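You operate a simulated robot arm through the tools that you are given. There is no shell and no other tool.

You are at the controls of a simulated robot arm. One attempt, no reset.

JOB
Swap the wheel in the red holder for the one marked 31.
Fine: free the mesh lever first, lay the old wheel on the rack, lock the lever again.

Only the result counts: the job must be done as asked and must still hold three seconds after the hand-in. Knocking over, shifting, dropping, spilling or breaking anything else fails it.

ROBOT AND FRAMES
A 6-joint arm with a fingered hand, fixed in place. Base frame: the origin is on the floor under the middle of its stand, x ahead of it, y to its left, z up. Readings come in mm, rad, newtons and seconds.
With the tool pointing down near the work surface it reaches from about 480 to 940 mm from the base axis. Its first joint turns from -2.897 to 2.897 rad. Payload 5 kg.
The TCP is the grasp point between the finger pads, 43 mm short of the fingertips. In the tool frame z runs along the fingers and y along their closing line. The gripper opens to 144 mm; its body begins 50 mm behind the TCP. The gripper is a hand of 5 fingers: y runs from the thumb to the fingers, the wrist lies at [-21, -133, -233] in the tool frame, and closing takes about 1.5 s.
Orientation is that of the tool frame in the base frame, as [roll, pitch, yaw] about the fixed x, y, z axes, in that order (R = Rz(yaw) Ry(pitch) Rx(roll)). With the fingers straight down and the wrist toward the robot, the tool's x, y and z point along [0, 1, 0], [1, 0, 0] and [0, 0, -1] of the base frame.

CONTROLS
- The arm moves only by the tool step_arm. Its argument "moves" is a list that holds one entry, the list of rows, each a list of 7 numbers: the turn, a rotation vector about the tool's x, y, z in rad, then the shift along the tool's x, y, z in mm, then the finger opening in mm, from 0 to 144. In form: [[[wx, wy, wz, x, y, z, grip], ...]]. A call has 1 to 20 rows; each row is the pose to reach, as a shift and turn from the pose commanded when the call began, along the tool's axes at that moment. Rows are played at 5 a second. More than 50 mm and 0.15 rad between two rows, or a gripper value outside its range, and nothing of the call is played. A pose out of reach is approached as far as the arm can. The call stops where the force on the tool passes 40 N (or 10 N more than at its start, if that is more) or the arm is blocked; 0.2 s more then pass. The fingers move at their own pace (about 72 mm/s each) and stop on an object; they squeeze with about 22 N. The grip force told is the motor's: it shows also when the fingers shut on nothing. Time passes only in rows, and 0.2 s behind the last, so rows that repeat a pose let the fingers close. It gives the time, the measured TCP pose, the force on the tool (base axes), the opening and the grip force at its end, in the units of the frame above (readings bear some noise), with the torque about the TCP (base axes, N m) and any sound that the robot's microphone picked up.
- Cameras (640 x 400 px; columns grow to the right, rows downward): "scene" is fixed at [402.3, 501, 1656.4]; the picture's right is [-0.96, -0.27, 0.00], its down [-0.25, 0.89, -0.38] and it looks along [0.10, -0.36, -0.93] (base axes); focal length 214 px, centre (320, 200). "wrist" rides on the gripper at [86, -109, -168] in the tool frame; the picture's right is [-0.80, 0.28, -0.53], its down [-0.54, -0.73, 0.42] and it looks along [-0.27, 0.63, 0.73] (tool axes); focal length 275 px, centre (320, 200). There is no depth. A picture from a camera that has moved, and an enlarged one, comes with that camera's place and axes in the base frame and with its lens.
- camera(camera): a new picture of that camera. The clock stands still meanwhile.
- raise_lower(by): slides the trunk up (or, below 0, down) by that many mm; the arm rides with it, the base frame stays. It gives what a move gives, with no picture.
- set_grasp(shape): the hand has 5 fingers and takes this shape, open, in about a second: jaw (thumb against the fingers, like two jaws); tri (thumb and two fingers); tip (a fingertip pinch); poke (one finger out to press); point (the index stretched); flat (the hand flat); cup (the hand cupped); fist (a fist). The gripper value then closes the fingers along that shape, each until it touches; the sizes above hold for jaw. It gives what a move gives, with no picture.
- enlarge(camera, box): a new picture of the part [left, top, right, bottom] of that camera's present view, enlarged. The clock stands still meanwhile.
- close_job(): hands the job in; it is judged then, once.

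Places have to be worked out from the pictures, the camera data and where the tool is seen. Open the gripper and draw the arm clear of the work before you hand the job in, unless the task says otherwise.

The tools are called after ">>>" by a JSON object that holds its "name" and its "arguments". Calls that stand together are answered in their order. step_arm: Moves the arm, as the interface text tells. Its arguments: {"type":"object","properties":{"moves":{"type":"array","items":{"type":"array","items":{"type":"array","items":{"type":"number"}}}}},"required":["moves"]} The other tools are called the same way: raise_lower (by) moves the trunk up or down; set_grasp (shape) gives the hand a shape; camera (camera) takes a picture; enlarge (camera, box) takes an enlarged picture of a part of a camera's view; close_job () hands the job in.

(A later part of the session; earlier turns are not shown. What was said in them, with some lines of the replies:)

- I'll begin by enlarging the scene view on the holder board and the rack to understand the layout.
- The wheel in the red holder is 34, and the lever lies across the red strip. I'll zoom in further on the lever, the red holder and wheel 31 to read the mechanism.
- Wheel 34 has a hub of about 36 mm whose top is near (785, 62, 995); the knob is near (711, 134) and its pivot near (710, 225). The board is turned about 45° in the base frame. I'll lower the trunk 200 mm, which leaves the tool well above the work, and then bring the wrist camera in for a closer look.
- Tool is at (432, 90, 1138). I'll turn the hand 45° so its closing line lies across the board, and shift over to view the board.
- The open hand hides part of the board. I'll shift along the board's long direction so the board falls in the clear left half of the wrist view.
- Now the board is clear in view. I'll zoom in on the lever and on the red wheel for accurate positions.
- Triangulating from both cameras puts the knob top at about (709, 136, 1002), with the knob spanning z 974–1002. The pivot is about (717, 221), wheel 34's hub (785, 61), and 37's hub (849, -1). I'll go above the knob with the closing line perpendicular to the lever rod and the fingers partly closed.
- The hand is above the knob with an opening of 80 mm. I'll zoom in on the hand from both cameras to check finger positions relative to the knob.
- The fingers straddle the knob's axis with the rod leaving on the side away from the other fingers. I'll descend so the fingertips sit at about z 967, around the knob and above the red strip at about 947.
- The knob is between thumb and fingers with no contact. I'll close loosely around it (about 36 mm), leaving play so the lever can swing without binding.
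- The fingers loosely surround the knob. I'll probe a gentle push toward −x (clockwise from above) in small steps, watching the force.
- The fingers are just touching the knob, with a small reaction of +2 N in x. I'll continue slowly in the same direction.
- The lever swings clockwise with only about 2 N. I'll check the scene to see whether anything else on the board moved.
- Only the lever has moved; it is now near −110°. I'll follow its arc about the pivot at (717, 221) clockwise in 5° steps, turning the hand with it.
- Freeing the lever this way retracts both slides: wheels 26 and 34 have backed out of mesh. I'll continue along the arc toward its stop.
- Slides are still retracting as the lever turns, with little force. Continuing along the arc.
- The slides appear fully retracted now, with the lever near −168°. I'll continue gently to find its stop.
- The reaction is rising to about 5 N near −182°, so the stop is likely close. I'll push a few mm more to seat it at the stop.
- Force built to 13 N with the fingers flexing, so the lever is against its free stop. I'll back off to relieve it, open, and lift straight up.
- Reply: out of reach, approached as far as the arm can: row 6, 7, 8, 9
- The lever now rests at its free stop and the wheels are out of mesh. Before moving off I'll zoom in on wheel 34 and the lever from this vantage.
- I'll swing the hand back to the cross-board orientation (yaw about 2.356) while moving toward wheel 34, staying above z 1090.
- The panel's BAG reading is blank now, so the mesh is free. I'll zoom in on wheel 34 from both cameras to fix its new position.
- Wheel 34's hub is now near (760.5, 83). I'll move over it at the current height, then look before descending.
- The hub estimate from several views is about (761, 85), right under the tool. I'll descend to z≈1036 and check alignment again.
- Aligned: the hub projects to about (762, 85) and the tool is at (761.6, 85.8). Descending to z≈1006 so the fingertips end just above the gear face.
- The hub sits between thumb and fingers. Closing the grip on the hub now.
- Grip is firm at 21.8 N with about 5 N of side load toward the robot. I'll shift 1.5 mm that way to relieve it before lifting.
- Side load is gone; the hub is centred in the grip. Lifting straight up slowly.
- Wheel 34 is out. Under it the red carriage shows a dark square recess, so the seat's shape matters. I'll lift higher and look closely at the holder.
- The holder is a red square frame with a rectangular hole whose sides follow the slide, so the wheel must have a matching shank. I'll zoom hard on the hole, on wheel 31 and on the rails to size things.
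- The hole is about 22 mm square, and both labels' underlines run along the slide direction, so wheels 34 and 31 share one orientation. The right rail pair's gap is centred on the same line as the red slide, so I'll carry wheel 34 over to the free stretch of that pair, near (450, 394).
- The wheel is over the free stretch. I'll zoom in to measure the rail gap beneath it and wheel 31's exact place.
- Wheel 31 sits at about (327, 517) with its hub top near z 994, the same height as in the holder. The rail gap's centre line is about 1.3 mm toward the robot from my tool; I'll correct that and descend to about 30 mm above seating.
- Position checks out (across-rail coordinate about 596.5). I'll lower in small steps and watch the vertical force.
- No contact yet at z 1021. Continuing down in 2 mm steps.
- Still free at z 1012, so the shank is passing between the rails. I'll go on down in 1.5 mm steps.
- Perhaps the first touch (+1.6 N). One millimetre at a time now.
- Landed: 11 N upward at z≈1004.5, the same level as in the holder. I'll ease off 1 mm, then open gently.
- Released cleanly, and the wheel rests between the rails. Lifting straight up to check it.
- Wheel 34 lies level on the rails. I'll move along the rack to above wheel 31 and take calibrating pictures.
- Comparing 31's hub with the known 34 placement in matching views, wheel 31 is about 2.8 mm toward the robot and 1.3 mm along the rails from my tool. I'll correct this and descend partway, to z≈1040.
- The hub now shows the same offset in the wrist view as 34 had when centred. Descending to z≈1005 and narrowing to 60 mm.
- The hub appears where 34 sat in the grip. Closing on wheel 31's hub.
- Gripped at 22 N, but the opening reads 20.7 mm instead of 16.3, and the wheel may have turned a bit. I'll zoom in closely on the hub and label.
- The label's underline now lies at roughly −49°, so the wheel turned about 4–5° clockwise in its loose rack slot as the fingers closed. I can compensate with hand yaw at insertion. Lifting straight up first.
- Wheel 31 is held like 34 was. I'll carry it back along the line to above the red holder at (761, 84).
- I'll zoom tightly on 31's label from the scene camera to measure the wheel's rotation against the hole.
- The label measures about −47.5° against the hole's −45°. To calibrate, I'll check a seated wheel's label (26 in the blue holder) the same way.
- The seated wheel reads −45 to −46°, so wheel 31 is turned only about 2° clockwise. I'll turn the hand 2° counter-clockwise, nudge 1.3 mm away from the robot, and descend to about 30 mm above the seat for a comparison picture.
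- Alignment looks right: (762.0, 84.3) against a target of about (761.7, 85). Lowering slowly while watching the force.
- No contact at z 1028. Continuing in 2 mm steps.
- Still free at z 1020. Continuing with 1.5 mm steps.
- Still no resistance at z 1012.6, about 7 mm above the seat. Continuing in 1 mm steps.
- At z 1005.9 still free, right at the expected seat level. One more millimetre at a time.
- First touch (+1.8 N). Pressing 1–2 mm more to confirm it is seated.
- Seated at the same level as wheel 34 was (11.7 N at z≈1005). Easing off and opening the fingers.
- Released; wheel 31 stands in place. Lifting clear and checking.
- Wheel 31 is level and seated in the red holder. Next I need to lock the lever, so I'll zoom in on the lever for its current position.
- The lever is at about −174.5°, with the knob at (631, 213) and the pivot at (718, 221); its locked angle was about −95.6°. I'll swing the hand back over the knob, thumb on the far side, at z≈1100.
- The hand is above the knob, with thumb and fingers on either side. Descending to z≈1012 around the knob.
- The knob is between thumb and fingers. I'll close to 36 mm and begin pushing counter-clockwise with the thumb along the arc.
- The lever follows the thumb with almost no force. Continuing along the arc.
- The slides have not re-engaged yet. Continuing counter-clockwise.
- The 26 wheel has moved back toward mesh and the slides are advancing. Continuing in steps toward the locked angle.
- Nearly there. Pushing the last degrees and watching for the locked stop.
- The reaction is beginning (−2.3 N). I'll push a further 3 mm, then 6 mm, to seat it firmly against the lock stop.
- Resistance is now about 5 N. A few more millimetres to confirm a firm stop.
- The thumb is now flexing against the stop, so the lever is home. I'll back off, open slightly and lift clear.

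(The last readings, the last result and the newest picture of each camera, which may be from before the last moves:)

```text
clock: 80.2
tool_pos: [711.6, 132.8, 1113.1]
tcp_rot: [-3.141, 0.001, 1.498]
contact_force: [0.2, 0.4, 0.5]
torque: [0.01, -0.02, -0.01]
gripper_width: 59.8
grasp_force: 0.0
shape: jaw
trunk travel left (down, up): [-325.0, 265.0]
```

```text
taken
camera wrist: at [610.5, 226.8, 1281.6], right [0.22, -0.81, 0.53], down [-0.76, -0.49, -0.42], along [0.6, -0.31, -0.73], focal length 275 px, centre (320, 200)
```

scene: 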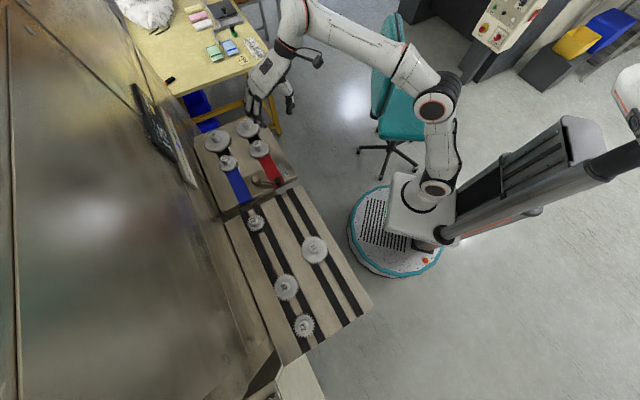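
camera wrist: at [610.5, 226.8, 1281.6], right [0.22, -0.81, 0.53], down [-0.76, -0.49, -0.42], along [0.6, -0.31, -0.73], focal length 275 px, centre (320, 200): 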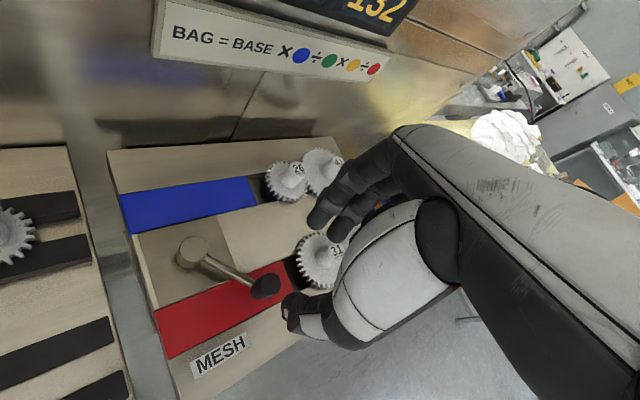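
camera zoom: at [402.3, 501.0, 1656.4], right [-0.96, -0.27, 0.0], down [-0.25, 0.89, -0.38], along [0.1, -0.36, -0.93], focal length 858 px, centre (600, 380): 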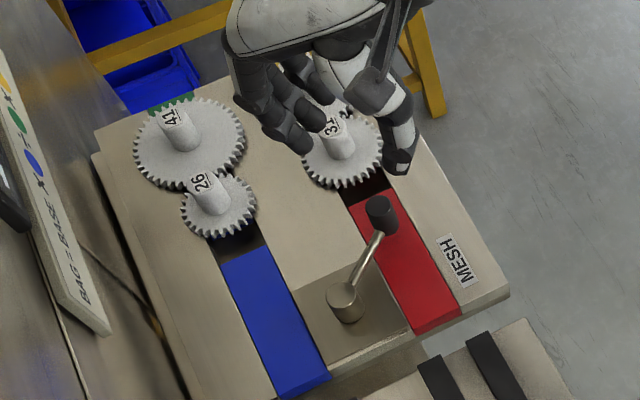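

The panel now reads BAG 132, which matches 175×26/41×37/31, so 31 is meshed and the lever is locked. I'll draw the arm back clear and open the hand.

>>> {"name": "step_arm", "arguments": {"moves": [[[0, 0, 0, 0, -30, -10, 80], [0, 0, 0, 0, -70, -20, 100], [0, 0, 0, 0, -110, -25, 120], [0, 0, 0, 0, -150, -30, 140], [0, 0, 0, 0, -190, -30, 144], [0, 0, 0, 0, -230, -30, 144], [0, 0, 0, 0, -260, -30, 144], [0, 0, 0, 0, -260, -30, 144]]]}}

>>> {"name": "camera", "arguments": {"camera": "scene"}}

>>> {"name": "enlarge", "arguments": {"camera": "scene", "box": [190, 105, 310, 205]}}

>>> {"name": "enlarge", "arguments": {"camera": "wrist", "box": [0, 0, 360, 240]}}

```text
clock: 82.0
tool_pos: [451.4, 155.0, 1141.7]
tcp_rot: [3.141, 0.0, 1.498]
contact_force: [-0.6, -1.5, 0.3]
torque: [0.0, -0.06, -0.03]
gripper_width: 143.5
grasp_force: 0.0
shape: jaw
trunk travel left (down, up): [-325.0, 265.0]
```

```text
taken
```

scene: 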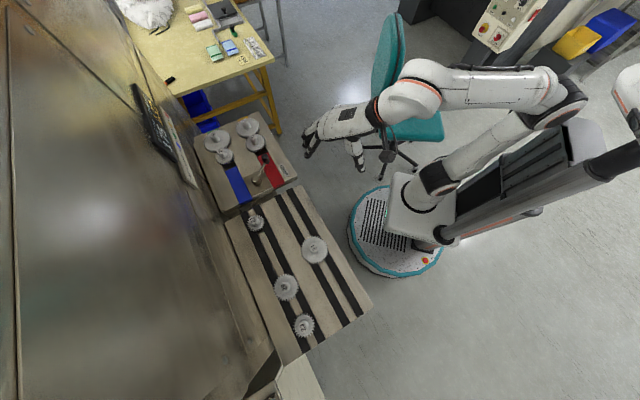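

```text
4.00 times, centred on (250, 155) of scene
camera zoom: at [402.3, 501.0, 1656.4], right [-0.96, -0.27, 0.0], down [-0.25, 0.89, -0.38], along [0.1, -0.36, -0.93], focal length 858 px, centre (600, 380)
```

zoom: 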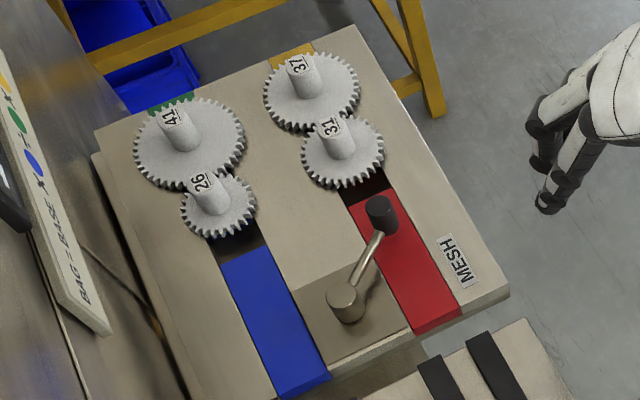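

```text
1.67 times, centred on (180, 120) of wrist
camera zoom: at [350.4, 248.8, 1310.1], right [0.22, -0.82, 0.53], down [-0.76, -0.49, -0.42], along [0.61, -0.31, -0.73], focal length 459 px, centre (553, 333)
```

zoom: 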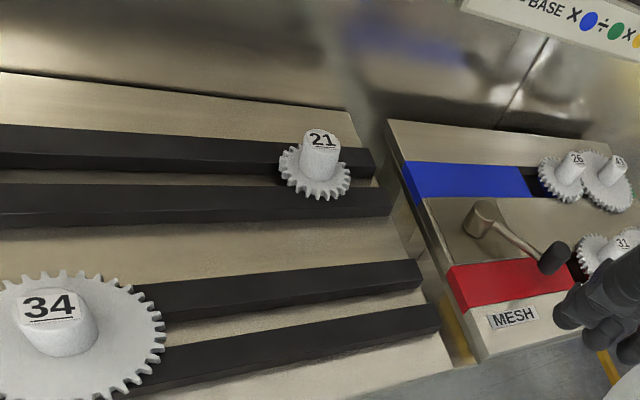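

The lever is back at its original locked place, 31 meshes with 37, and 34 lies on the rack. One last close look at the mesh and the panel before handing in.

>>> {"name": "enlarge", "arguments": {"camera": "scene", "box": [235, 115, 285, 165]}}

>>> {"name": "enlarge", "arguments": {"camera": "scene", "box": [235, 200, 365, 350]}}

>>> {"name": "camera", "arguments": {"camera": "wrist"}}

```text
8.00 times, centred on (260, 140) of scene
camera zoom: at [402.3, 501.0, 1656.4], right [-0.96, -0.27, 0.0], down [-0.25, 0.89, -0.38], along [0.1, -0.36, -0.93], focal length 1716 px, centre (800, 680)
```

zoom: 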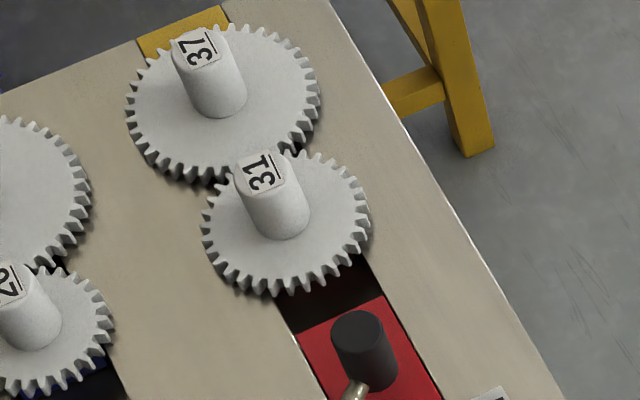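

```text
2.67 times, centred on (300, 275) of scene
camera zoom: at [402.3, 501.0, 1656.4], right [-0.96, -0.27, 0.0], down [-0.25, 0.89, -0.38], along [0.1, -0.36, -0.93], focal length 572 px, centre (373, 0)
```

zoom: 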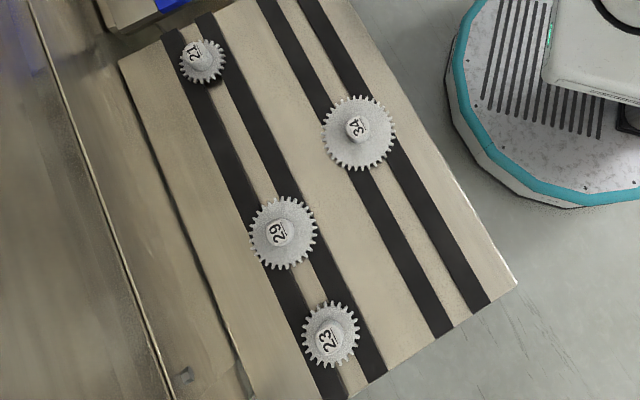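

```text
taken
camera wrist: at [350.4, 248.8, 1310.1], right [0.22, -0.82, 0.53], down [-0.76, -0.49, -0.42], along [0.61, -0.31, -0.73], focal length 275 px, centre (320, 200)
```

wrist: 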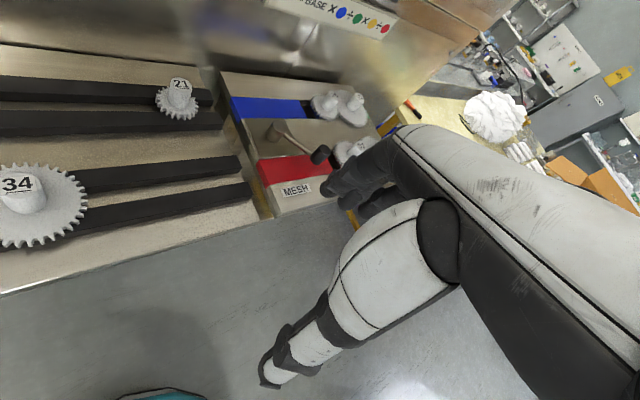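

Everything is in place: wheel 31 is seated and meshed with 37, 34 lies on the rack, and the lever is locked where it started. The other wheels are where they were and the arm is clear with the hand open, so I'm handing in.

>>> {"name": "close_job", "arguments": {}}

```text
The job is handed in.
```

The swap is done and the job is handed in. Wheel 31 is now in the red holder and meshed with wheel 37. Wheel 34, the old one, is on the rack.

- **Lever:** I freed it before lifting out wheel 34, and it is now locked back at its original angle.
- **Panel check:** the BAG reading changed from 121 to 132. That matches 175 × 26/41 × 37/31 with the new wheel in place.
- **Rack:** wheel 34 lies level on the right-hand pair of rails. Wheels 21, 23 and 29 are where they were.
- **Arm:** it is drawn back clear of the work with the hand open.

I compared the final pictures with the starting ones and saw nothing else knocked or shifted. I haven't seen the result of the judging.
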